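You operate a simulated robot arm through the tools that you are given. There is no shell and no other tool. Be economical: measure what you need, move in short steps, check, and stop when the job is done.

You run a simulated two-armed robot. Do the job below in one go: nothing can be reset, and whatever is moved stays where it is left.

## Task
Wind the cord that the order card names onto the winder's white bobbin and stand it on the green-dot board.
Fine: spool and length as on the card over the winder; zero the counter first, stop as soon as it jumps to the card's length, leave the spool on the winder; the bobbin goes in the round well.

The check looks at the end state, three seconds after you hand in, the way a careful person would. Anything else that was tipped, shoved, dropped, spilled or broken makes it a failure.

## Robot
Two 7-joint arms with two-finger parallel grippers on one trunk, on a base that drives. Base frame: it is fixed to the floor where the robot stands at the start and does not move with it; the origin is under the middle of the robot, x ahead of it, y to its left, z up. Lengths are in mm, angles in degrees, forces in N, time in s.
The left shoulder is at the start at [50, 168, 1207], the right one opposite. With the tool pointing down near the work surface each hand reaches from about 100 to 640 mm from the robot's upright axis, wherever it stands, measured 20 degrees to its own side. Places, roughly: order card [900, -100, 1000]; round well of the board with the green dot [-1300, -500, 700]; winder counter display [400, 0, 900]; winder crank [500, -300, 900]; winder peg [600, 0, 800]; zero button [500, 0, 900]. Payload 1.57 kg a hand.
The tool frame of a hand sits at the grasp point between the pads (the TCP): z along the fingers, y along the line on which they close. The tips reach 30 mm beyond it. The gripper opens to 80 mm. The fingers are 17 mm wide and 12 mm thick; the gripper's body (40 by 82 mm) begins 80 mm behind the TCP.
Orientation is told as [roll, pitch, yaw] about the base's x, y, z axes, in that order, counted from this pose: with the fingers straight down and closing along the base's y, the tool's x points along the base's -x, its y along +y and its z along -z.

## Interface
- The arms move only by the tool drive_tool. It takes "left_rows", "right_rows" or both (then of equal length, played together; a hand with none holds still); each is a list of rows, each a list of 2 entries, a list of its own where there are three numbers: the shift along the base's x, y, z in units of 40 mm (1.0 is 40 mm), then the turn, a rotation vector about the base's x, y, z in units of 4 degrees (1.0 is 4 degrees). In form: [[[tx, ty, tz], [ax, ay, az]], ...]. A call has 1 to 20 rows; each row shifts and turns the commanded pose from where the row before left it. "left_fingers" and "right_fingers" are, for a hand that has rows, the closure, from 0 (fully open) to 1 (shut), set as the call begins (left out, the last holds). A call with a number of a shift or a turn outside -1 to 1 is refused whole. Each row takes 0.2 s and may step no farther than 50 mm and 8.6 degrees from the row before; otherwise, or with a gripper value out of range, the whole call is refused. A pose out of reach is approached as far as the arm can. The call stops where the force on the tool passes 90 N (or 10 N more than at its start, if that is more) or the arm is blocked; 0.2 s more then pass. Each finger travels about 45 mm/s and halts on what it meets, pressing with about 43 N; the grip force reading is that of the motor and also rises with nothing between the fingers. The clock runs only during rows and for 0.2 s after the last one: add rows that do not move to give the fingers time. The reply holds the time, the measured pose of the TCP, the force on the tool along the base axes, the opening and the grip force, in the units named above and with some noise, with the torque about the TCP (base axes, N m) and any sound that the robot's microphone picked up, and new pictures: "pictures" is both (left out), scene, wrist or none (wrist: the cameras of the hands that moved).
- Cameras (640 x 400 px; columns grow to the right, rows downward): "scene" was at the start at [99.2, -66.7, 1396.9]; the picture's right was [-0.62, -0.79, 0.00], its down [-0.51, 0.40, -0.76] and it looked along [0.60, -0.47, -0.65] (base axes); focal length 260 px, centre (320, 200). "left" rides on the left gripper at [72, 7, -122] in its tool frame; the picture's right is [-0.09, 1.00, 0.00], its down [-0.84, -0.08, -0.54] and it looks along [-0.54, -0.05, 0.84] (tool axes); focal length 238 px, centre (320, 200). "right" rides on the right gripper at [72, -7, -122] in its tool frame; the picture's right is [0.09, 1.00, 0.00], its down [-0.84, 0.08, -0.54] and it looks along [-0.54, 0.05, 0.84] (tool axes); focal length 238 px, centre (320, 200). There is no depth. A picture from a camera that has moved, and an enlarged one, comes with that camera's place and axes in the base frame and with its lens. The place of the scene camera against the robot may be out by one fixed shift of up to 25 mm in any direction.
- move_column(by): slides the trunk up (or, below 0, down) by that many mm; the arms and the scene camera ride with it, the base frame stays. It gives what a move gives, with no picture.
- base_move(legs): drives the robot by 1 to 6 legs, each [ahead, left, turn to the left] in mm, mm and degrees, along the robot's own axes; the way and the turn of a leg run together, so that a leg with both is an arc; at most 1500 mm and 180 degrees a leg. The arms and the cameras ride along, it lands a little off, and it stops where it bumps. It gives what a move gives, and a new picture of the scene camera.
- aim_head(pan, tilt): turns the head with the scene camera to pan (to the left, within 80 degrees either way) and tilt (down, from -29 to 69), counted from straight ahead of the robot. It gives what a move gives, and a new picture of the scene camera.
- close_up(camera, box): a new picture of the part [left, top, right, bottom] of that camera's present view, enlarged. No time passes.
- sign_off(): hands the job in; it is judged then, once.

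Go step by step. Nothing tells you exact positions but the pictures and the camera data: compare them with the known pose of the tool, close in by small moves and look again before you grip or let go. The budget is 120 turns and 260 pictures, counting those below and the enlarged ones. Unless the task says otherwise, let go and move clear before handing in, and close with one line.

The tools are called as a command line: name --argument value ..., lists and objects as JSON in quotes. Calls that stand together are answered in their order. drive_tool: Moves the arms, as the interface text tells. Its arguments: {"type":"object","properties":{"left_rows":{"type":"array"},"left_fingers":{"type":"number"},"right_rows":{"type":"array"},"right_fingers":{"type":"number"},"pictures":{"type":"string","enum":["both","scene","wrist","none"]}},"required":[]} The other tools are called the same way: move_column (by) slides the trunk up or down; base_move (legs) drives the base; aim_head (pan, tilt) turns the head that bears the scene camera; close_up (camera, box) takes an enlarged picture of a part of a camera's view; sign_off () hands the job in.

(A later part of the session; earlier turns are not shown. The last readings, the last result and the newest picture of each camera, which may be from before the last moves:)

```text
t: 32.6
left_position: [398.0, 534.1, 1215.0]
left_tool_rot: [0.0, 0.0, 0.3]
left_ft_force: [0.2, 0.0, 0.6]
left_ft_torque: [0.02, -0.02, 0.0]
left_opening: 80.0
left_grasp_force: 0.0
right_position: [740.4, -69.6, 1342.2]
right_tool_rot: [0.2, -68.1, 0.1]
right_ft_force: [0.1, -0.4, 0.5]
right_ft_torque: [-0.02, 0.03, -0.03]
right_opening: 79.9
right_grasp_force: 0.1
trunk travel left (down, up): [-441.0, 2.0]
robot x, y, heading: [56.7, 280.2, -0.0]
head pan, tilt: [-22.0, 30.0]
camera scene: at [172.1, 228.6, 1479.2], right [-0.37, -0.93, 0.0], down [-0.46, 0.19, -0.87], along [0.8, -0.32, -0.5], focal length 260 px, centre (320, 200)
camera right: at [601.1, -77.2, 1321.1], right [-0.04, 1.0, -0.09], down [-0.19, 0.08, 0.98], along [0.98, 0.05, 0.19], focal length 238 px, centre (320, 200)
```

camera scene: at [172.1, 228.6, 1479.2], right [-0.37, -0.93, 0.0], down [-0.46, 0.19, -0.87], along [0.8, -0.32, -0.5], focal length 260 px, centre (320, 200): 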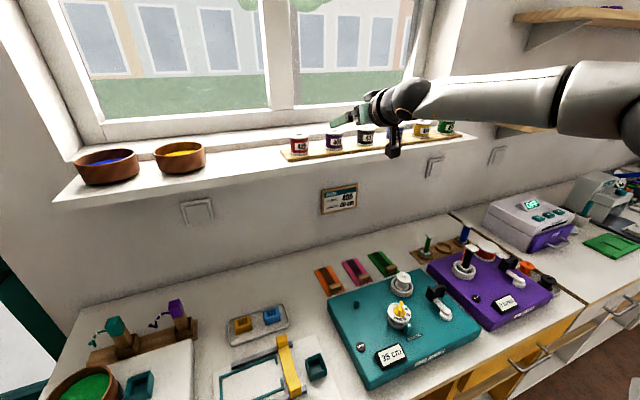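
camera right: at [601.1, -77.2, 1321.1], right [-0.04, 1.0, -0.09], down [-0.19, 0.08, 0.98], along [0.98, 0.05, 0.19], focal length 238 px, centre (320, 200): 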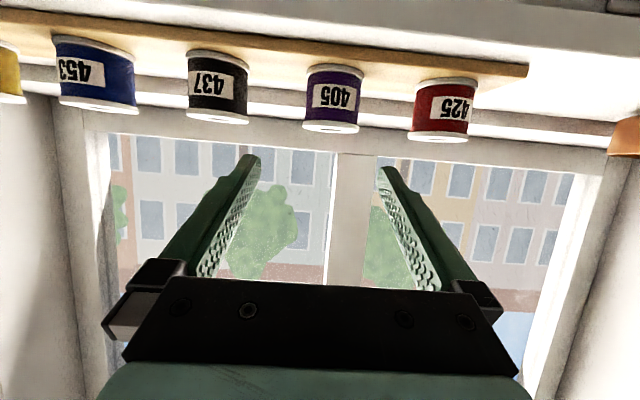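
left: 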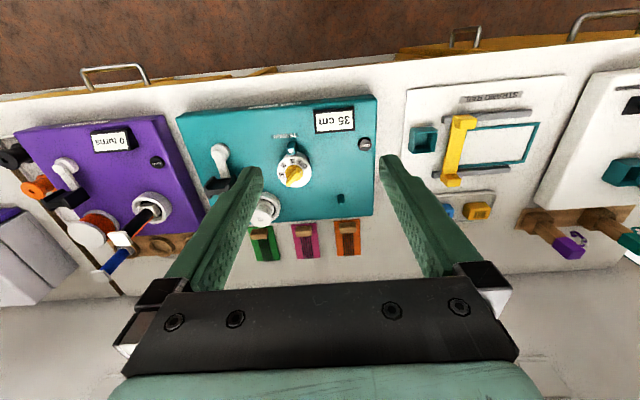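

Reach looks fine here. I descend to the approach line and advance to the spool.

drive_tool --right_rows '[[[0, 0.2, -0.85], [0, 0, 0]], [[0.7, 0, -0.28], [0, 0, 0]], [[0.7, 0, -0.28], [0, 0, 0]], [[0, 0, 0], [0, 0, 0]]]'

close_up --camera "scene" --box '[270, 70, 430, 180]'

```text
t: 33.6
left_position: [397.6, 533.6, 1213.1]
left_tool_rot: [0.0, 0.0, 0.2]
left_ft_force: [-0.4, -0.3, -1.1]
left_ft_torque: [0.01, 0.02, -0.01]
left_opening: 79.6
left_grasp_force: 0.1
right_position: [795.7, -60.8, 1286.1]
right_tool_rot: [0.0, -68.1, 0.0]
right_ft_force: [-0.3, 0.7, 0.2]
right_ft_torque: [0.01, 0.01, 0.0]
right_opening: 79.8
right_grasp_force: 0.1
trunk travel left (down, up): [-441.0, 2.0]
robot x, y, heading: [56.6, 274.5, 0.1]
head pan, tilt: [-22.0, 30.0]
camera scene: at [171.8, 229.3, 1479.3], right [-0.37, -0.93, 0.0], down [-0.46, 0.19, -0.87], along [0.8, -0.32, -0.5], focal length 260 px, centre (320, 200)
camera right: at [656.9, -68.3, 1265.4], right [-0.04, 1.0, -0.09], down [-0.19, 0.08, 0.98], along [0.98, 0.05, 0.19], focal length 238 px, centre (320, 200)
```

scene: 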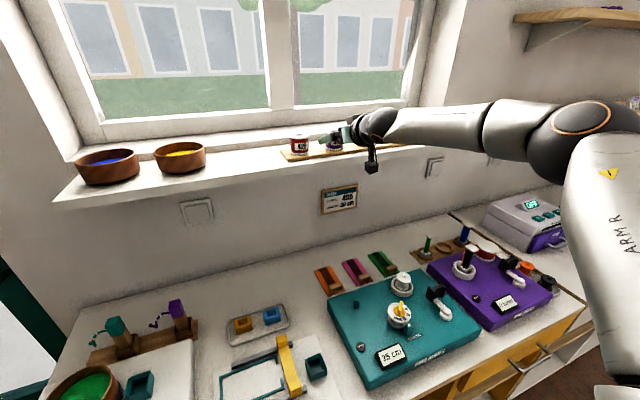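
right: 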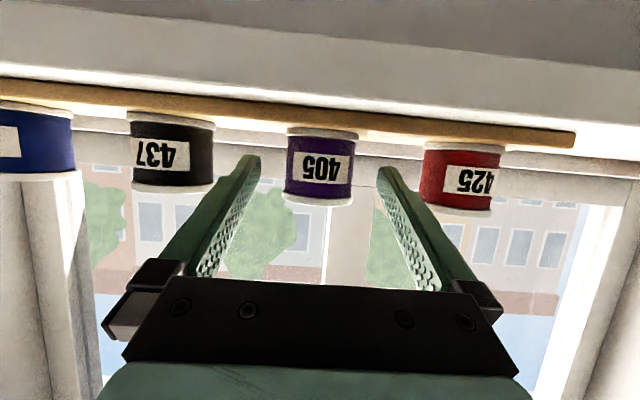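

```text
3.64 times, centred on (350, 125) of scene
camera zoom: at [171.8, 229.3, 1479.3], right [-0.37, -0.93, 0.0], down [-0.46, 0.19, -0.87], along [0.8, -0.32, -0.5], focal length 944 px, centre (211, 473)
```

zoom: 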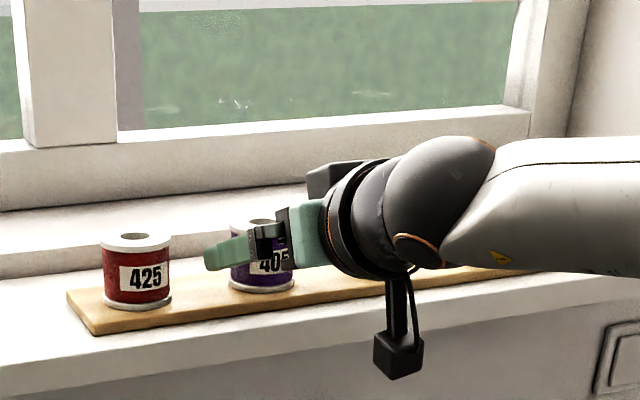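

Aligned. I advance the last 22 mm and close.

drive_tool --right_rows '[[[0.55, 0, -0.22], [0, 0, 0]], [[0, 0, 0], [0, 0, 0]]]' --pictures "wrist"

drive_tool --right_rows '[[[0, 0, 0], [0, 0, 0]], [[0, 0, 0], [0, 0, 0]], [[0, 0, 0], [0, 0, 0]], [[0, 0, 0], [0, 0, 0]], [[0, 0, 0], [0, 0, 0]]]' --right_fingers 1 --pictures "wrist"

```text
t: 34.2
left_position: [397.4, 533.6, 1214.2]
left_tool_rot: [0.0, -0.1, 0.2]
left_ft_force: [-0.6, -1.5, 0.0]
left_ft_torque: [-0.01, -0.02, -0.01]
left_opening: 79.8
left_grasp_force: 0.0
right_position: [817.7, -60.4, 1277.1]
right_tool_rot: [0.0, -68.1, 0.1]
right_ft_force: [-0.1, 0.8, -0.3]
right_ft_torque: [0.0, -0.03, 0.01]
right_opening: 80.0
right_grasp_force: 0.0
trunk travel left (down, up): [-441.0, 2.0]
robot x, y, heading: [52.9, 276.7, 0.1]
head pan, tilt: [-22.0, 30.0]
camera right: at [679.0, -68.8, 1257.2], right [-0.04, 1.0, -0.09], down [-0.19, 0.08, 0.98], along [0.98, 0.05, 0.19], focal length 238 px, centre (320, 200)
```

right: 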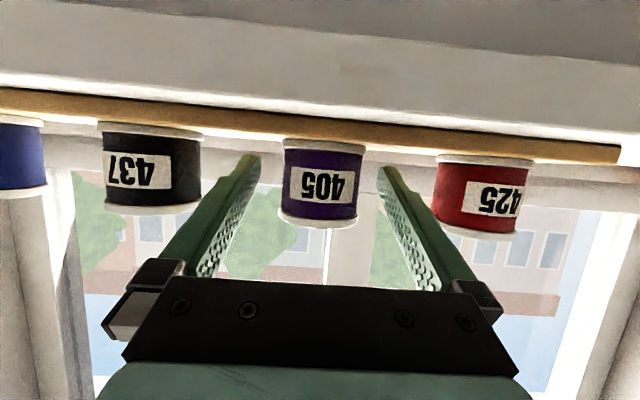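

```text
t: 35.4
left_position: [398.7, 532.6, 1215.1]
left_tool_rot: [0.1, 0.0, 0.2]
left_ft_force: [-0.1, 0.3, 0.4]
left_ft_torque: [-0.05, 0.03, 0.01]
left_opening: 80.1
left_grasp_force: 0.1
right_position: [818.4, -59.6, 1278.5]
right_tool_rot: [0.0, -68.1, 0.0]
right_ft_force: [-0.9, 0.2, 1.0]
right_ft_torque: [-0.05, 0.01, -0.05]
right_opening: 49.7
right_grasp_force: 43.1
trunk travel left (down, up): [-441.0, 2.0]
robot x, y, heading: [53.2, 279.6, 0.2]
head pan, tilt: [-22.0, 30.0]
camera right: at [679.6, -68.9, 1256.8], right [-0.04, 1.0, -0.09], down [-0.19, 0.08, 0.98], along [0.98, 0.05, 0.19], focal length 238 px, centre (320, 200)
```

right: 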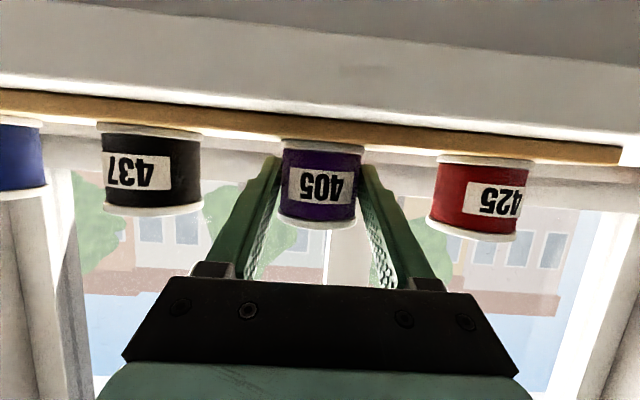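

Gripped (49.7 mm, 43 N). I lift it straight up and draw it back off the shelf.

drive_tool --right_rows '[[[0, 0, 0.5], [0, 0, 0]], [[0, 0, 0.7], [0, 0, 0]], [[-0.6, 0, 0.3], [0, 0, 0]], [[-0.9, 0, 0], [0, 0, 0]], [[-0.9, 0, 0], [0, 0, 0]], [[-0.9, 0, 0], [0, 0, 0]], [[-0.9, 0, 0], [0, 0, 0]], [[0, 0, 0], [0, 0, 0]]]'

```text
t: 37.2
left_position: [397.9, 534.1, 1214.1]
left_tool_rot: [0.0, 0.0, 0.2]
left_ft_force: [-0.5, -0.1, 0.1]
left_ft_torque: [0.01, 0.03, 0.0]
left_opening: 80.2
left_grasp_force: 0.0
right_position: [647.1, -59.8, 1335.9]
right_tool_rot: [0.0, -68.0, 0.0]
right_ft_force: [1.2, 0.9, -0.9]
right_ft_torque: [0.01, 0.0, 0.04]
right_opening: 0.0
right_grasp_force: 21.2
trunk travel left (down, up): [-441.0, 2.0]
robot x, y, heading: [54.4, 277.3, 0.1]
head pan, tilt: [-22.0, 30.0]
camera scene: at [173.2, 229.3, 1479.1], right [-0.37, -0.93, 0.0], down [-0.46, 0.19, -0.87], along [0.8, -0.32, -0.5], focal length 260 px, centre (320, 200)
camera right: at [508.2, -67.0, 1315.3], right [-0.04, 1.0, -0.09], down [-0.19, 0.08, 0.98], along [0.98, 0.05, 0.19], focal length 238 px, centre (320, 200)
```

scene: 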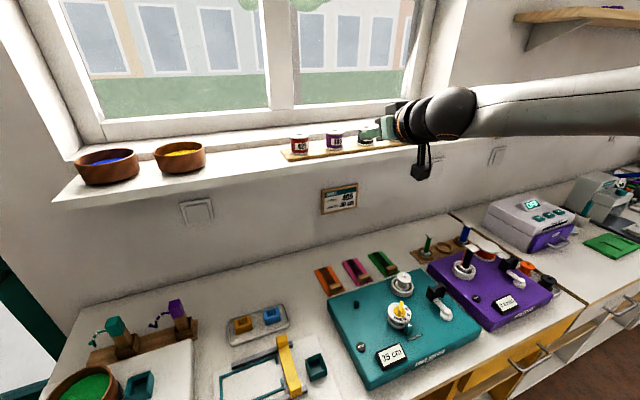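
right: 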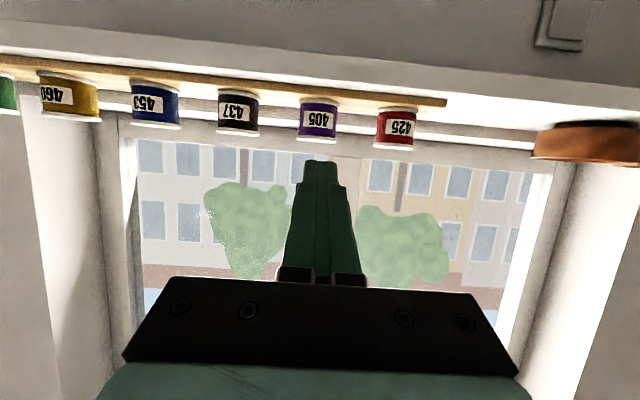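

The spool slipped out and still stands on the board. I look closer at it to see why.

close_up --camera "right" --box '[200, 70, 440, 170]'

close_up --camera "scene" --box '[270, 100, 430, 180]'

```text
2.67 times, centred on (320, 120) of right
camera zoom: at [508.2, -67.0, 1315.3], right [-0.04, 1.0, -0.09], down [-0.19, 0.08, 0.98], along [0.98, 0.05, 0.19], focal length 636 px, centre (320, 413)
```

zoom: 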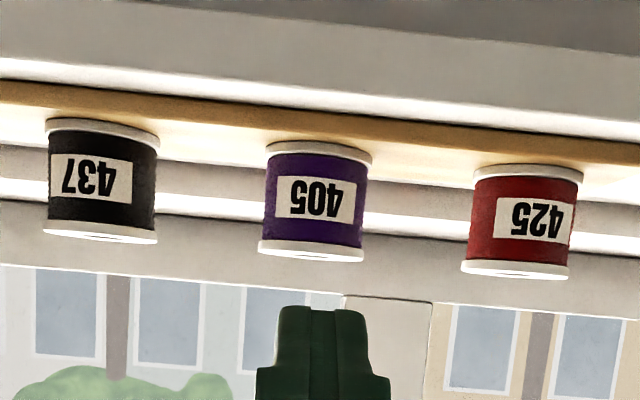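

```text
4.00 times, centred on (350, 140) of scene
camera zoom: at [173.2, 229.3, 1479.1], right [-0.37, -0.93, 0.0], down [-0.46, 0.19, -0.87], along [0.8, -0.32, -0.5], focal length 1038 px, centre (200, 440)
```

zoom: 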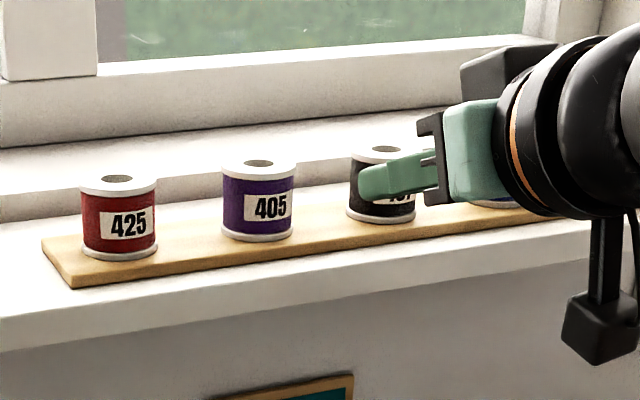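

The spool hasn't moved: it was gripped on its body and then slipped out. I retry with a slightly deeper grip and a slow, monitored lift.

drive_tool --right_rows '[[[0.8, 0, 0], [0, 0, 0]], [[0.8, 0, -0.4], [0, 0, 0]], [[0.8, 0, -0.5], [0, 0, 0]], [[0.8, 0, -0.25], [0, 0, 0]], [[0.7, -0.04, -0.2], [0, 0, 0]], [[0.55, 0, -0.15], [0, 0, 0]], [[0, 0, 0], [0, 0, 0]]]' --right_fingers 0 --pictures "wrist"

close_up --camera "scene" --box '[290, 100, 410, 175]'

```text
t: 38.8
left_position: [397.8, 533.6, 1214.0]
left_tool_rot: [0.0, -0.1, 0.2]
left_ft_force: [-1.2, -0.4, -0.3]
left_ft_torque: [0.01, 0.01, -0.01]
left_opening: 80.0
left_grasp_force: 0.3
right_position: [823.7, -62.2, 1277.4]
right_tool_rot: [0.1, -68.1, 0.0]
right_ft_force: [-0.7, -0.2, 0.3]
right_ft_torque: [0.0, 0.0, 0.02]
right_opening: 80.1
right_grasp_force: 0.1
right hand out of reach, approached as far as the arm can: row 6
trunk travel left (down, up): [-441.0, 2.0]
robot x, y, heading: [55.3, 277.1, 0.1]
head pan, tilt: [-22.0, 30.0]
camera right: at [683.6, -69.8, 1256.6], right [-0.04, 1.0, -0.08], down [-0.19, 0.08, 0.98], along [0.98, 0.05, 0.19], focal length 238 px, centre (320, 200)
```

right: 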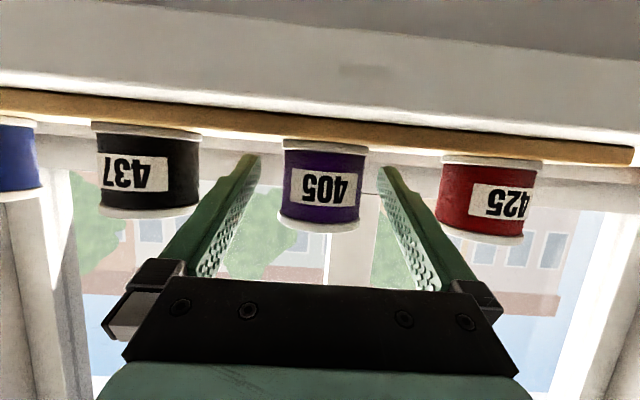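

```text
5.33 times, centred on (350, 138) of scene
camera zoom: at [172.1, 229.1, 1479.2], right [-0.37, -0.93, 0.0], down [-0.46, 0.19, -0.87], along [0.8, -0.32, -0.5], focal length 1385 px, centre (160, 533)
```

zoom: 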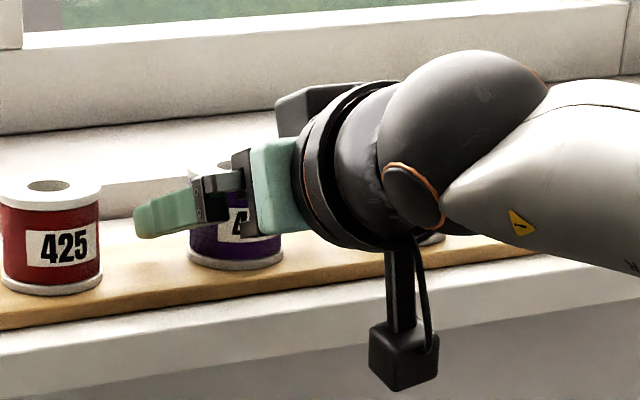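

Close, then lift in 5 mm steps and check.

drive_tool --right_rows '[[[0, 0, 0], [0, 0, 0]], [[0, 0, 0], [0, 0, 0]], [[0, 0, 0], [0, 0, 0]], [[0, 0, 0], [0, 0, 0]], [[0, 0, 0], [0, 0, 0]]]' --right_fingers 1 --pictures "none"

drive_tool --right_rows '[[[0, 0, 0.1], [0, 0, 0]], [[0, 0, 0.1], [0, 0, 0]], [[0, 0, 0.1], [0, 0, 0]], [[0, 0, 0.1], [0, 0, 0]], [[0, 0, 0], [0, 0, 0]]]'

close_up --camera "scene" --box '[290, 100, 410, 175]'

```text
t: 40.0
left_position: [398.5, 534.3, 1214.7]
left_tool_rot: [0.1, -0.1, 0.2]
left_ft_force: [0.2, 1.1, -1.7]
left_ft_torque: [0.0, 0.01, 0.02]
left_opening: 80.1
left_grasp_force: 0.0
right_position: [821.5, -61.6, 1277.6]
right_tool_rot: [0.0, -68.1, 0.1]
right_ft_force: [0.2, 1.1, -0.1]
right_ft_torque: [-0.04, -0.04, 0.01]
right_opening: 49.7
right_grasp_force: 43.3
trunk travel left (down, up): [-441.0, 2.0]
robot x, y, heading: [55.8, 278.6, 0.1]
head pan, tilt: [-22.0, 30.0]
```

```text
t: 41.2
left_position: [398.9, 533.8, 1215.1]
left_tool_rot: [0.0, 0.0, 0.3]
left_ft_force: [-0.1, -0.8, -0.1]
left_ft_torque: [0.02, -0.03, -0.02]
left_opening: 80.1
left_grasp_force: 0.1
right_position: [822.0, -62.9, 1293.2]
right_tool_rot: [-0.1, -68.2, 0.1]
right_ft_force: [0.0, 0.2, -0.5]
right_ft_torque: [0.01, -0.01, -0.01]
right_opening: 49.8
right_grasp_force: 43.1
trunk travel left (down, up): [-441.0, 2.0]
robot x, y, heading: [52.5, 273.9, 0.3]
head pan, tilt: [-22.0, 30.0]
camera scene: at [172.6, 229.0, 1479.2], right [-0.37, -0.93, 0.0], down [-0.46, 0.19, -0.87], along [0.8, -0.32, -0.5], focal length 260 px, centre (320, 200)
camera right: at [684.1, -71.4, 1272.2], right [-0.04, 1.0, -0.09], down [-0.19, 0.08, 0.98], along [0.98, 0.05, 0.19], focal length 238 px, centre (320, 200)
```

scene: 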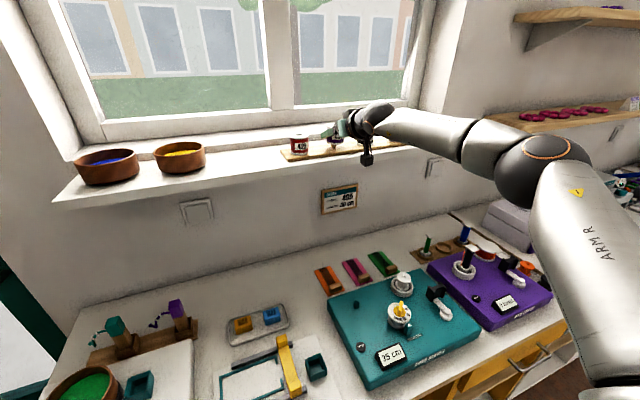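
right: 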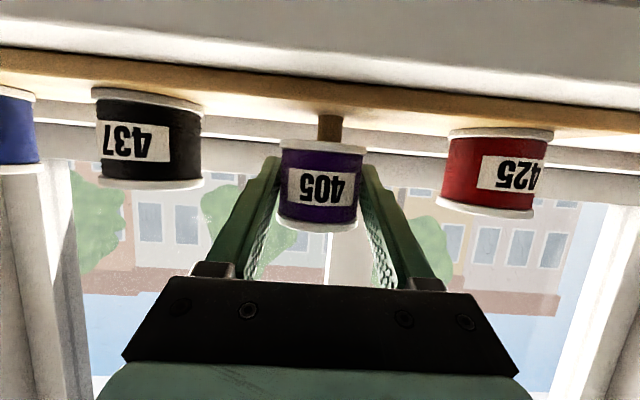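

```text
5.33 times, centred on (350, 138) of scene
camera zoom: at [172.6, 229.0, 1479.2], right [-0.37, -0.93, 0.0], down [-0.46, 0.19, -0.87], along [0.8, -0.32, -0.5], focal length 1385 px, centre (160, 533)
```

zoom: 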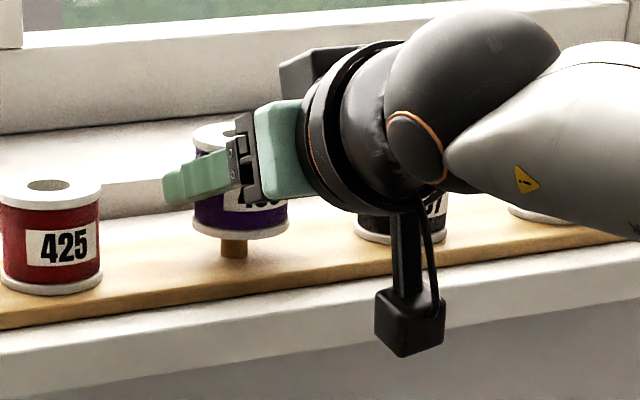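

The spools sit on wooden pegs, which explains the slip. I keep lifting straight up.

drive_tool --right_rows '[[[0, 0, 0.25], [0, 0, 0]], [[0, 0, 0.25], [0, 0, 0]], [[0, 0, 0.25], [0, 0, 0]], [[0, 0, 0.25], [0, 0, 0]], [[0, 0, 0.25], [0, 0, 0]], [[0, 0, 0], [0, 0, 0]]]'

close_up --camera "scene" --box '[290, 80, 410, 175]'

```text
t: 42.6
left_position: [398.6, 534.2, 1214.4]
left_tool_rot: [0.0, 0.1, 0.2]
left_ft_force: [0.5, -0.5, 1.1]
left_ft_torque: [0.0, 0.0, 0.01]
left_opening: 80.1
left_grasp_force: 0.0
right_position: [817.8, -63.5, 1342.0]
right_tool_rot: [0.0, -68.0, 0.1]
right_ft_force: [-0.1, -0.4, -0.8]
right_ft_torque: [-0.02, 0.0, 0.02]
right_opening: 49.9
right_grasp_force: 42.8
right hand out of reach, approached as far as the arm can: row 3
trunk travel left (down, up): [-441.0, 2.0]
robot x, y, heading: [57.8, 275.3, 0.1]
head pan, tilt: [-22.0, 30.0]
camera scene: at [172.6, 228.9, 1479.1], right [-0.37, -0.93, 0.0], down [-0.46, 0.19, -0.87], along [0.8, -0.32, -0.5], focal length 260 px, centre (320, 200)
camera right: at [678.9, -71.6, 1321.6], right [-0.04, 1.0, -0.09], down [-0.19, 0.08, 0.98], along [0.98, 0.05, 0.19], focal length 238 px, centre (320, 200)
```

scene: 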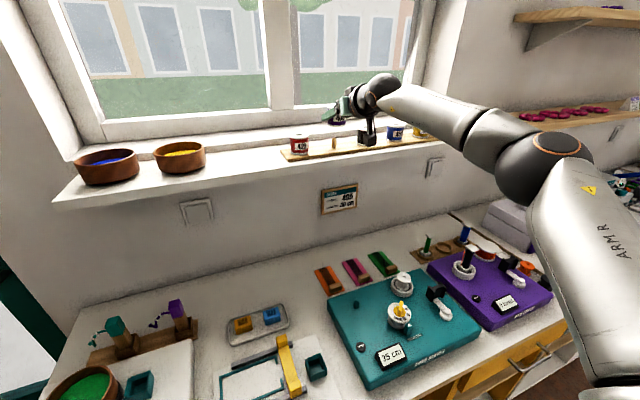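
right: 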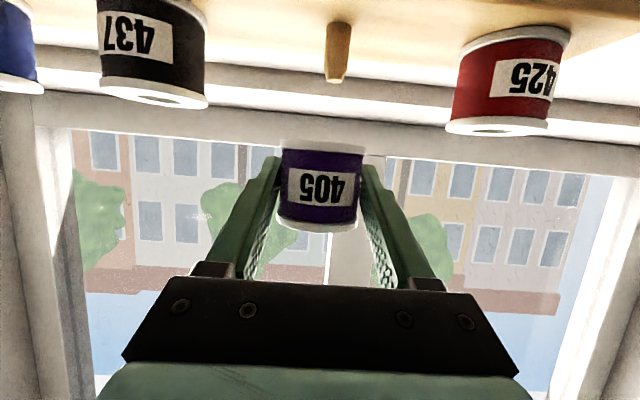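

```text
4.21 times, centred on (350, 128) of scene
camera zoom: at [172.6, 228.9, 1479.1], right [-0.37, -0.93, 0.0], down [-0.46, 0.19, -0.87], along [0.8, -0.32, -0.5], focal length 1093 px, centre (194, 505)
```

zoom: 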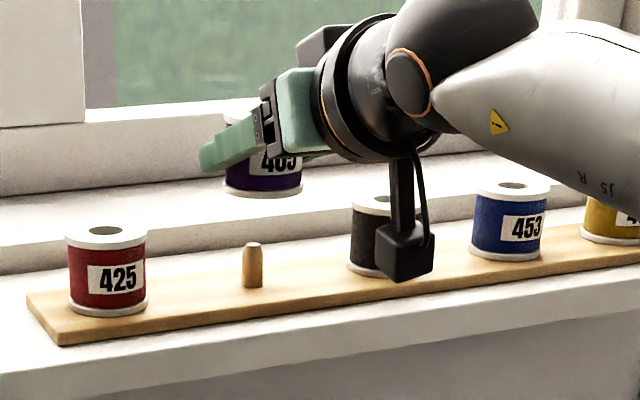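

Spool is off its peg. The low-hanging wrist camera would hit the winder at this tilt, so I'll hand the spool to the left hand, which can hold it tool-down. First I bring it to a handover point clear of the shelf.

drive_tool --right_rows '[[[-0.9, 0, 0], [0, 0, 0]], [[-0.9, 0, 0], [0, 0, 0]], [[-0.9, 0, 0], [0, 0, 0]], [[-0.9, 0, 0], [0, 0, 0]], [[-0.9, 0, 0], [0, 0, 0]], [[-0.45, 0.78, -0.62], [0, 0, 0]], [[-0.45, 0.78, -0.62], [0, 0, 0]], [[-0.45, 0.78, -0.62], [0, 0, 0]], [[-0.45, 0.78, -0.62], [0, 0, 0]], [[-0.45, 0.78, -0.62], [0, 0, 0]], [[-0.45, 0.78, -0.62], [0, 0, 0]], [[-0.45, 0.78, -0.62], [0, 0, 0]], [[-0.45, 0.78, -0.62], [0, 0, 0]], [[-0.45, 0.78, -0.62], [0, 0, 0]], [[0, 0, 0], [0, 0, 0]]]'

aim_head --pan 0 --tilt 45

```text
t: 45.8
left_position: [397.9, 534.3, 1213.2]
left_tool_rot: [-0.1, 0.1, 0.2]
left_ft_force: [0.6, 0.1, -0.5]
left_ft_torque: [0.01, -0.02, 0.0]
left_opening: 80.2
left_grasp_force: 0.1
right_position: [497.0, 150.5, 1157.6]
right_tool_rot: [0.1, -68.0, 0.2]
right_ft_force: [0.5, -0.7, -0.6]
right_ft_torque: [-0.03, 0.02, 0.01]
right_opening: 49.6
right_grasp_force: 42.7
right hand out of reach, approached as far as the arm can: row 13, 14
trunk travel left (down, up): [-441.0, 2.0]
robot x, y, heading: [57.9, 279.0, 0.2]
head pan, tilt: [-22.0, 30.0]
camera scene: at [172.4, 229.1, 1479.2], right [-0.37, -0.93, 0.0], down [-0.46, 0.19, -0.87], along [0.8, -0.32, -0.5], focal length 260 px, centre (320, 200)
camera right: at [358.6, 142.4, 1136.5], right [-0.04, 1.0, -0.08], down [-0.19, 0.08, 0.98], along [0.98, 0.05, 0.19], focal length 238 px, centre (320, 200)
```

scene: 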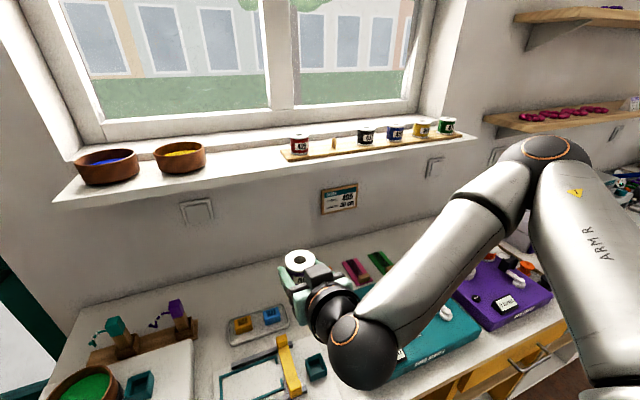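
right: 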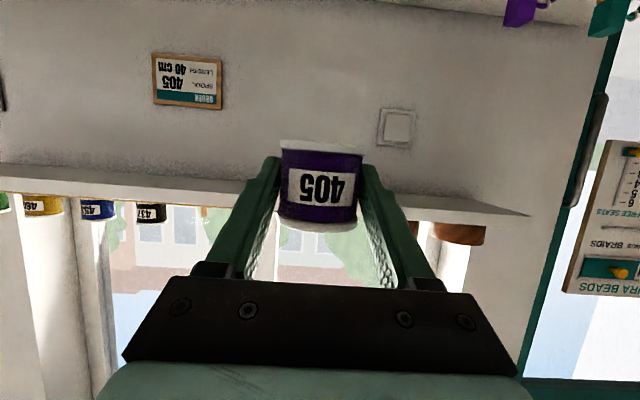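

```text
t: 46.7
left_position: [399.5, 534.3, 1213.8]
left_tool_rot: [0.0, 0.0, 0.1]
left_ft_force: [0.8, 0.0, -0.9]
left_ft_torque: [-0.04, -0.02, 0.0]
left_opening: 79.9
left_grasp_force: 0.0
right_position: [498.3, 150.1, 1157.0]
right_tool_rot: [0.1, -68.0, 0.0]
right_ft_force: [0.3, -0.4, -0.6]
right_ft_torque: [-0.01, 0.02, 0.03]
right_opening: 49.5
right_grasp_force: 42.8
trunk travel left (down, up): [-441.0, 2.0]
robot x, y, heading: [57.4, 277.5, 0.3]
head pan, tilt: [0.0, 45.0]
camera scene: at [169.9, 262.8, 1456.6], right [0.0, -1.0, 0.0], down [-0.71, 0.0, -0.71], along [0.71, 0.0, -0.71], focal length 260 px, centre (320, 200)
```

scene: 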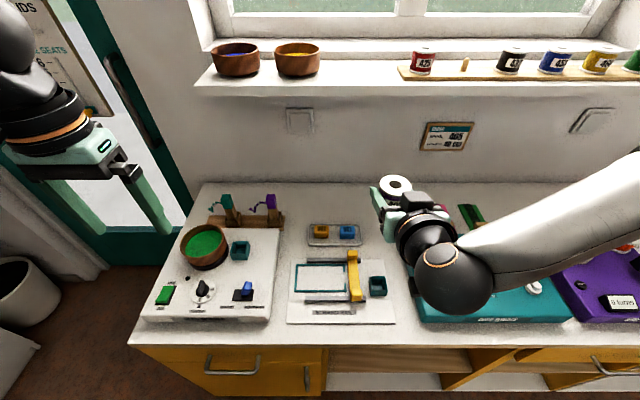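

The spool is at about (505, 150, 1154). I bring it 50 mm nearer and turn the left hand -90° about z on its way over, so its fingers will straddle the spool along x.

drive_tool --left_rows '[[[0.07, -0.34, 0.05], [0, 0, -1]], [[0.07, -0.34, 0.05], [0, 0, -1]], [[0.07, -0.34, 0.05], [0, 0, -1]], [[0.07, -0.34, 0.05], [0, 0, -1]], [[0.07, -0.34, 0.05], [0, 0, -1]], [[0.07, -0.34, 0.05], [0, 0, -1]], [[0.07, -0.34, 0.05], [0, 0, -1]], [[0.07, -0.34, 0.05], [0, 0, -1]], [[0.07, -0.34, 0.05], [0, 0, -1]], [[0.07, -0.34, 0.05], [0, 0, -1]], [[0.07, -0.34, 0.05], [0, 0, -1]], [[0.07, -0.34, 0.05], [0, 0, -1]], [[0.07, -0.34, 0.05], [0, 0, -1]], [[0.07, -0.34, 0.05], [0, 0, -1]], [[0.07, -0.34, 0.05], [0, 0, -1]], [[0.07, -0.34, 0.05], [0, 0, -1]], [[0.07, -0.34, 0.05], [0, 0, -1]], [[0.07, -0.34, 0.05], [0, 0, -1]], [[0.07, -0.34, 0.05], [0, 0, -1]], [[0.07, -0.34, 0.05], [0, 0, -1]]]' --right_rows '[[[-0.125, 0, 0], [0, 0, 0]], [[-0.125, 0, 0], [0, 0, 0]], [[-0.125, 0, 0], [0, 0, 0]], [[-0.125, 0, 0], [0, 0, 0]], [[-0.125, 0, 0], [0, 0, 0]], [[-0.125, 0, 0], [0, 0, 0]], [[-0.125, 0, 0], [0, 0, 0]], [[-0.125, 0, 0], [0, 0, 0]], [[-0.125, 0, 0], [0, 0, 0]], [[-0.125, 0, 0], [0, 0, 0]], [[0, 0, 0], [0, 0, 0]], [[0, 0, 0], [0, 0, 0]], [[0, 0, 0], [0, 0, 0]], [[0, 0, 0], [0, 0, 0]], [[0, 0, 0], [0, 0, 0]], [[0, 0, 0], [0, 0, 0]], [[0, 0, 0], [0, 0, 0]], [[0, 0, 0], [0, 0, 0]], [[0, 0, 0], [0, 0, 0]], [[0, 0, 0], [0, 0, 0]]]'

```text
t: 50.9
left_position: [454.9, 261.0, 1253.2]
left_tool_rot: [0.0, 0.0, -79.8]
left_ft_force: [0.3, 0.2, 0.1]
left_ft_torque: [0.0, -0.03, 0.0]
left_opening: 80.4
left_grasp_force: 0.1
right_position: [489.4, 148.2, 1159.2]
right_tool_rot: [0.0, -68.1, 0.0]
right_ft_force: [0.0, 0.0, -0.5]
right_ft_torque: [0.04, 0.0, 0.0]
right_opening: 49.6
right_grasp_force: 43.3
right hand out of reach, approached as far as the arm can: row 2, 3, 4, 5, 6, 7, 8, 9, 10
trunk travel left (down, up): [-441.0, 2.0]
robot x, y, heading: [55.4, 279.6, -0.1]
head pan, tilt: [0.0, 45.0]
camera scene: at [170.0, 262.5, 1456.5], right [0.0, -1.0, 0.0], down [-0.71, 0.0, -0.71], along [0.71, 0.0, -0.71], focal length 260 px, centre (320, 200)
camera right: at [351.0, 141.0, 1137.4], right [-0.04, 1.0, -0.08], down [-0.19, 0.08, 0.98], along [0.98, 0.05, 0.19], focal length 238 px, centre (320, 200)
camera left: at [449.6, 333.1, 1375.8], right [1.0, 0.09, 0.0], down [0.07, -0.84, 0.54], along [0.05, -0.54, -0.84], focal length 238 px, centre (320, 200)
```

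scene: 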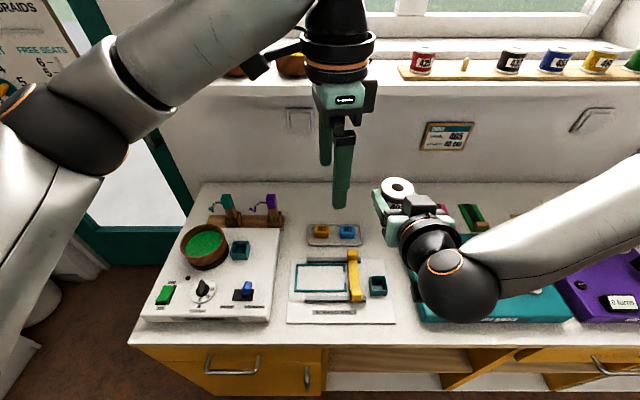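
right: 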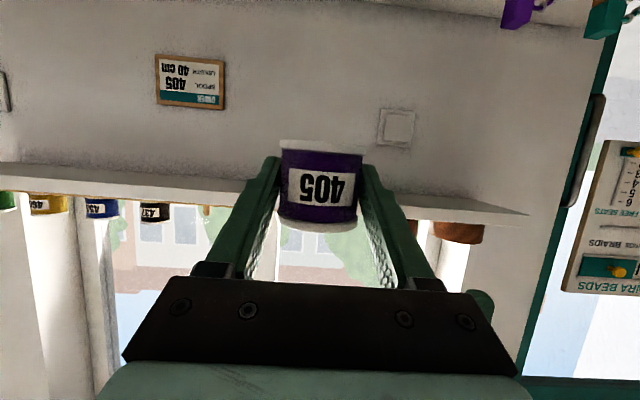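
left: 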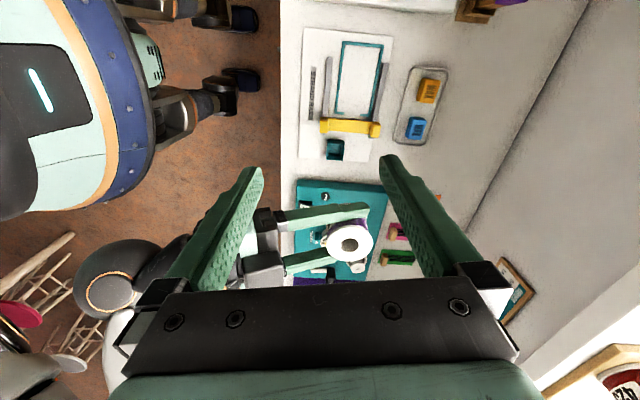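

The left camera confirms the spool near (498, 150). I finish the turn and move the left hand above it.

drive_tool --left_rows '[[[0.36, -0.7, 0.1], [0, 0, -1]], [[0.36, -0.7, 0.1], [0, 0, -1]], [[0.36, -0.7, 0], [0, 0, -0.5]], [[0, -0.68, 0], [0, 0, 0]], [[0, 0, 0], [0, 0, 0]]]'

```text
t: 52.1
left_position: [497.4, 151.9, 1261.5]
left_tool_rot: [-0.1, -0.1, -89.7]
left_ft_force: [-0.6, 0.1, -0.6]
left_ft_torque: [-0.02, 0.03, 0.01]
left_opening: 79.7
left_grasp_force: 0.1
right_position: [490.5, 149.7, 1158.3]
right_tool_rot: [0.0, -67.9, 0.1]
right_ft_force: [-0.3, 0.9, -0.7]
right_ft_torque: [-0.01, -0.01, 0.01]
right_opening: 49.6
right_grasp_force: 42.4
trunk travel left (down, up): [-441.0, 2.0]
robot x, y, heading: [56.9, 274.6, -0.1]
head pan, tilt: [0.0, 45.0]
camera scene: at [170.4, 263.3, 1456.5], right [0.0, -1.0, 0.0], down [-0.71, 0.0, -0.71], along [0.71, 0.0, -0.71], focal length 260 px, centre (320, 200)
camera left: at [504.2, 224.0, 1383.5], right [1.0, -0.09, 0.0], down [-0.07, -0.84, 0.54], along [-0.05, -0.54, -0.84], focal length 238 px, centre (320, 200)
```

scene: 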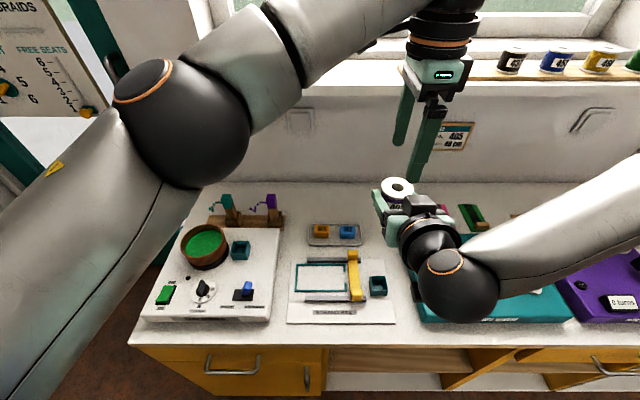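
left: 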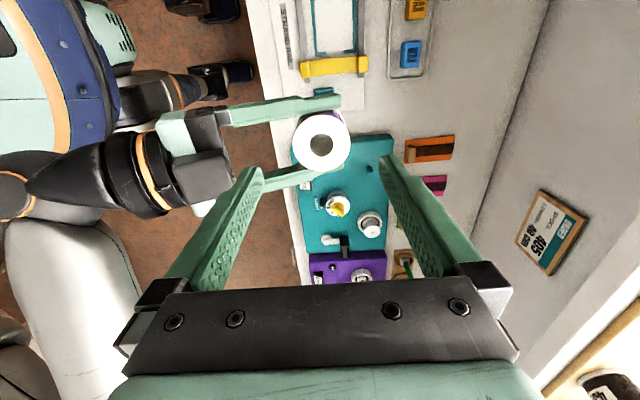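

Centred. I descend so the left fingers straddle the spool.

drive_tool --left_rows '[[[0, 0, -0.8], [0, 0, 0]], [[0, 0, -0.8], [0, 0, 0]], [[0, 0, -0.7], [0, 0, 0]], [[0, 0, 0], [0, 0, 0]]]'

close_up --camera "scene" --box '[350, 80, 490, 260]'

```text
t: 53.1
left_position: [497.7, 151.0, 1171.0]
left_tool_rot: [-0.1, -0.1, -89.8]
left_ft_force: [0.3, 0.2, 0.2]
left_ft_torque: [0.02, 0.0, 0.01]
left_opening: 79.9
left_grasp_force: 0.2
right_position: [490.5, 148.6, 1158.2]
right_tool_rot: [0.2, -68.1, 0.1]
right_ft_force: [0.9, 0.3, -0.5]
right_ft_torque: [0.01, -0.01, 0.02]
right_opening: 49.8
right_grasp_force: 42.8
trunk travel left (down, up): [-441.0, 2.0]
robot x, y, heading: [52.6, 274.5, -0.1]
head pan, tilt: [0.0, 45.0]
camera scene: at [169.6, 262.8, 1456.6], right [0.0, -1.0, 0.0], down [-0.71, 0.0, -0.71], along [0.71, 0.0, -0.71], focal length 260 px, centre (320, 200)
camera left: at [503.9, 222.9, 1292.4], right [1.0, -0.09, 0.0], down [-0.07, -0.84, 0.54], along [-0.05, -0.54, -0.84], focal length 238 px, centre (320, 200)
```

scene: 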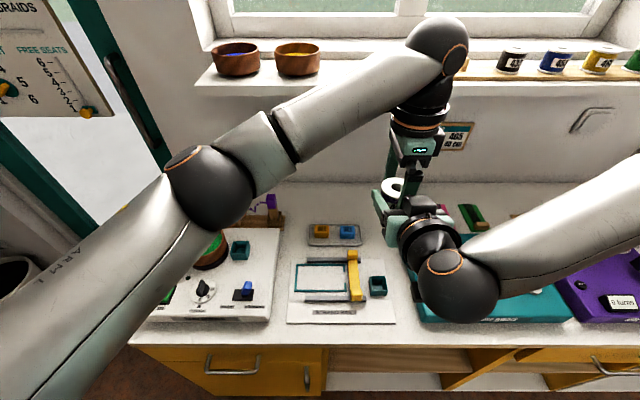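
left: 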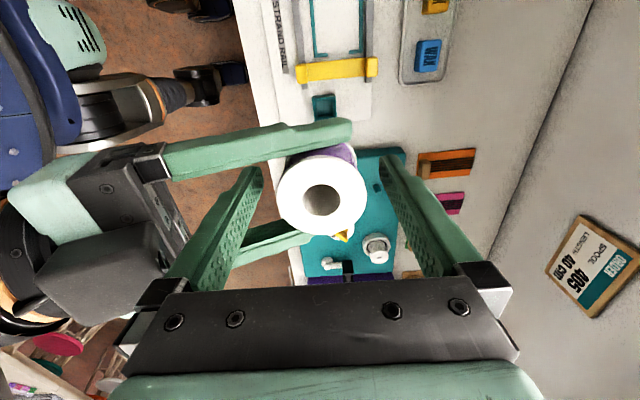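

```text
2.22 times, centred on (420, 170) of scene
camera zoom: at [169.6, 262.8, 1456.6], right [0.0, -1.0, 0.0], down [-0.71, 0.0, -0.71], along [0.71, 0.0, -0.71], focal length 577 px, centre (98, 267)
```

zoom: 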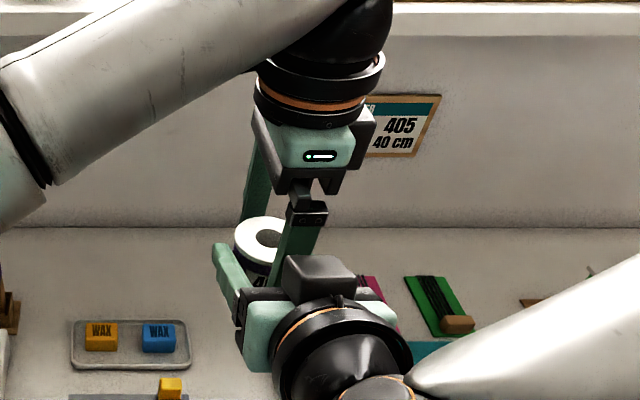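

Well placed. I close the left hand on the spool while the right still holds.

drive_tool --left_rows '[[[0, 0, 0], [0, 0, 0]], [[0, 0, 0], [0, 0, 0]], [[0, 0, 0], [0, 0, 0]], [[0, 0, 0], [0, 0, 0]], [[0, 0, 0], [0, 0, 0]]]' --left_fingers 1 --pictures "wrist"

```text
t: 54.3
left_position: [498.2, 151.1, 1169.2]
left_tool_rot: [0.0, 0.1, -89.7]
left_ft_force: [6.5, -0.7, -1.2]
left_ft_torque: [-0.13, 0.0, -0.07]
left_opening: 49.7
left_grasp_force: 43.1
right_position: [489.2, 149.2, 1158.0]
right_tool_rot: [0.1, -68.0, 0.2]
right_ft_force: [-7.4, -0.4, -0.6]
right_ft_torque: [0.12, -0.04, 0.07]
right_opening: 49.7
right_grasp_force: 42.9
trunk travel left (down, up): [-441.0, 2.0]
robot x, y, heading: [51.4, 275.9, 0.2]
head pan, tilt: [0.0, 45.0]
camera left: at [504.4, 223.1, 1292.5], right [1.0, -0.09, 0.0], down [-0.07, -0.84, 0.54], along [-0.05, -0.54, -0.84], focal length 238 px, centre (320, 200)
```

left: 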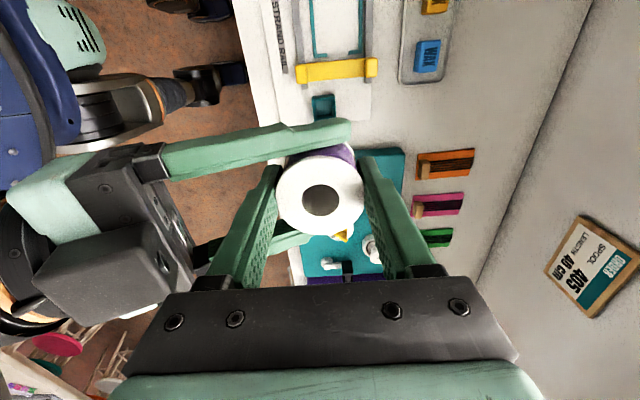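

Both hands hold it. I release the right hand and lift the spool out upward with the left.

drive_tool --right_rows '[[[0, 0, 0], [0, 0, 0]], [[0, 0, 0], [0, 0, 0]], [[0, 0, 0], [0, 0, 0]], [[0, 0, 0], [0, 0, 0]]]' --right_fingers 0 --pictures "none"

drive_tool --left_rows '[[[0, 0, 0.4], [0, 0, 0]], [[0, 0, 0.7], [0, 0, 0]], [[0, 0, 0.7], [0, 0, 0]], [[0, 0, 0.7], [0, 0, 0]], [[0, 0, 0], [0, 0, 0]]]'

```text
t: 55.3
left_position: [497.6, 151.5, 1170.3]
left_tool_rot: [0.0, 0.0, -89.8]
left_ft_force: [-1.2, -0.4, -0.4]
left_ft_torque: [0.0, -0.04, 0.04]
left_opening: 49.7
left_grasp_force: 42.9
right_position: [489.4, 147.2, 1158.8]
right_tool_rot: [0.1, -68.0, 0.1]
right_ft_force: [-0.6, -0.2, -0.5]
right_ft_torque: [0.03, 0.02, -0.03]
right_opening: 80.0
right_grasp_force: 0.0
trunk travel left (down, up): [-441.0, 2.0]
robot x, y, heading: [51.6, 276.7, 0.2]
head pan, tilt: [0.0, 45.0]
```

```text
t: 56.5
left_position: [495.8, 151.9, 1269.0]
left_tool_rot: [0.2, -0.2, -89.7]
left_ft_force: [0.1, 0.5, -0.9]
left_ft_torque: [-0.02, 0.03, 0.01]
left_opening: 49.3
left_grasp_force: 43.5
right_position: [490.2, 149.9, 1157.2]
right_tool_rot: [0.0, -68.0, 0.0]
right_ft_force: [0.2, 0.3, -0.7]
right_ft_torque: [0.01, 0.04, -0.01]
right_opening: 80.2
right_grasp_force: 0.1
trunk travel left (down, up): [-441.0, 2.0]
robot x, y, heading: [54.3, 278.2, 0.1]
head pan, tilt: [0.0, 45.0]
camera scene: at [170.8, 263.0, 1456.4], right [0.0, -1.0, 0.0], down [-0.71, 0.0, -0.71], along [0.71, 0.0, -0.71], focal length 260 px, centre (320, 200)
camera left: at [503.4, 222.9, 1390.7], right [1.0, -0.09, 0.0], down [-0.07, -0.84, 0.54], along [-0.05, -0.54, -0.84], focal length 238 px, centre (320, 200)
```

scene: 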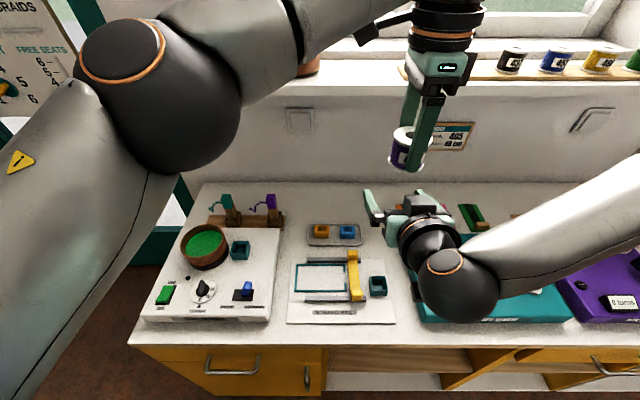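
left: 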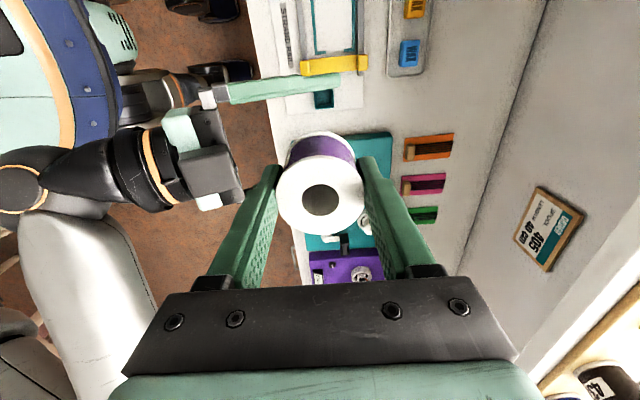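

The left hand has the spool squarely. I move the right hand away to the right and turn it back to tool-down.

drive_tool --right_rows '[[[0, -0.8, 0], [0, 0, 0]], [[0, -0.9, 0], [0, 0, 0]], [[0, -0.9, 0], [0, 0, 0]], [[0, -0.9, 0], [0, 1, 0]], [[0, -0.9, 0], [0, 1, 0]], [[0, -0.9, 0], [0, 1, 0]], [[-0.1, 0, 0.1], [0, 1, 0]], [[-0.1, 0, 0.1], [0, 1, 0]], [[-0.1, 0, 0.1], [0, 1, 0]], [[-0.1, 0, 0.1], [0, 1, 0]], [[-0.1, 0, 0.1], [0, 1, 0]], [[-0.1, 0, 0.1], [0, 1, 0]], [[-0.1, 0, 0.1], [0, 1, 0]], [[-0.1, 0, 0.1], [0, 1, 0]], [[-0.1, 0, 0.1], [0, 1, 0]], [[-0.1, 0, 0.1], [0, 1, 0]], [[-0.1, 0, 0.1], [0, 1, 0]], [[-0.1, 0, 0.1], [0, 1, 0]], [[-0.1, 0, 0], [0, 1, 0]], [[-0.1, 0, 0], [0, 1, 0]]]' --pictures "none"

base_move --legs '[[0, -338, 0]]'

aim_head --pan 0 --tilt 58

```text
t: 60.7
left_position: [496.1, 151.6, 1269.3]
left_tool_rot: [0.0, -0.1, -89.8]
left_ft_force: [-0.3, 0.8, -0.5]
left_ft_torque: [0.0, 0.02, -0.01]
left_opening: 49.5
left_grasp_force: 42.9
right_position: [462.7, -53.1, 1214.5]
right_tool_rot: [0.1, -0.1, 0.0]
right_ft_force: [-0.9, -1.0, -0.5]
right_ft_torque: [-0.01, -0.03, 0.02]
right_opening: 79.9
right_grasp_force: 0.0
right hand out of reach, approached as far as the arm can: row 1, 2, 3
trunk travel left (down, up): [-441.0, 2.0]
robot x, y, heading: [54.0, 275.0, 0.0]
head pan, tilt: [0.0, 45.0]
```

```text
t: 62.9
left_position: [497.5, -180.6, 1269.4]
left_tool_rot: [0.0, -0.1, -89.6]
left_ft_force: [-0.1, -0.2, -0.2]
left_ft_torque: [0.02, -0.03, -0.03]
left_opening: 49.6
left_grasp_force: 43.1
right_position: [464.7, -384.6, 1214.0]
right_tool_rot: [0.2, 0.0, 0.3]
right_ft_force: [-0.4, 0.2, 0.4]
right_ft_torque: [0.0, 0.02, -0.04]
right_opening: 80.0
right_grasp_force: 0.0
trunk travel left (down, up): [-441.0, 2.0]
robot x, y, heading: [57.4, -53.6, 0.2]
head pan, tilt: [0.0, 45.0]
camera scene: at [171.1, -69.9, 1456.6], right [0.01, -1.0, 0.0], down [-0.71, 0.0, -0.71], along [0.71, 0.0, -0.71], focal length 260 px, centre (320, 200)
```

scene: 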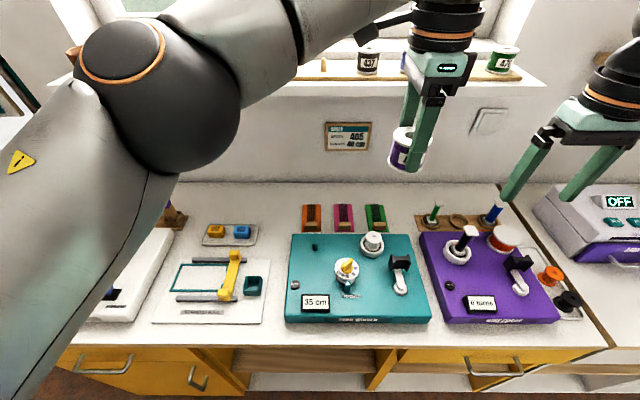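

```text
t: 63.6
left_position: [497.7, -179.9, 1269.4]
left_tool_rot: [0.0, -0.2, -89.6]
left_ft_force: [-0.1, 0.0, -1.6]
left_ft_torque: [-0.04, -0.02, -0.01]
left_opening: 49.5
left_grasp_force: 43.0
right_position: [464.2, -384.6, 1214.1]
right_tool_rot: [0.1, 0.0, 0.2]
right_ft_force: [-0.5, 0.1, 0.6]
right_ft_torque: [0.0, 0.02, 0.0]
right_opening: 80.3
right_grasp_force: 0.0
trunk travel left (down, up): [-441.0, 2.0]
robot x, y, heading: [57.7, -52.3, 0.3]
head pan, tilt: [0.0, 58.0]
camera scene: at [158.7, -69.3, 1439.5], right [0.01, -1.0, 0.0], down [-0.85, 0.0, -0.53], along [0.53, 0.0, -0.85], focal length 260 px, centre (320, 200)
```

scene: 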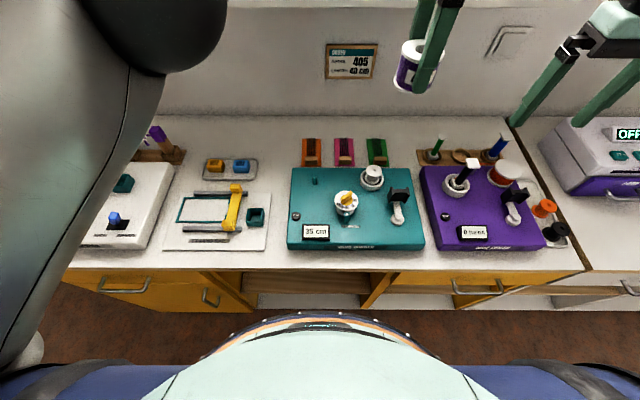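

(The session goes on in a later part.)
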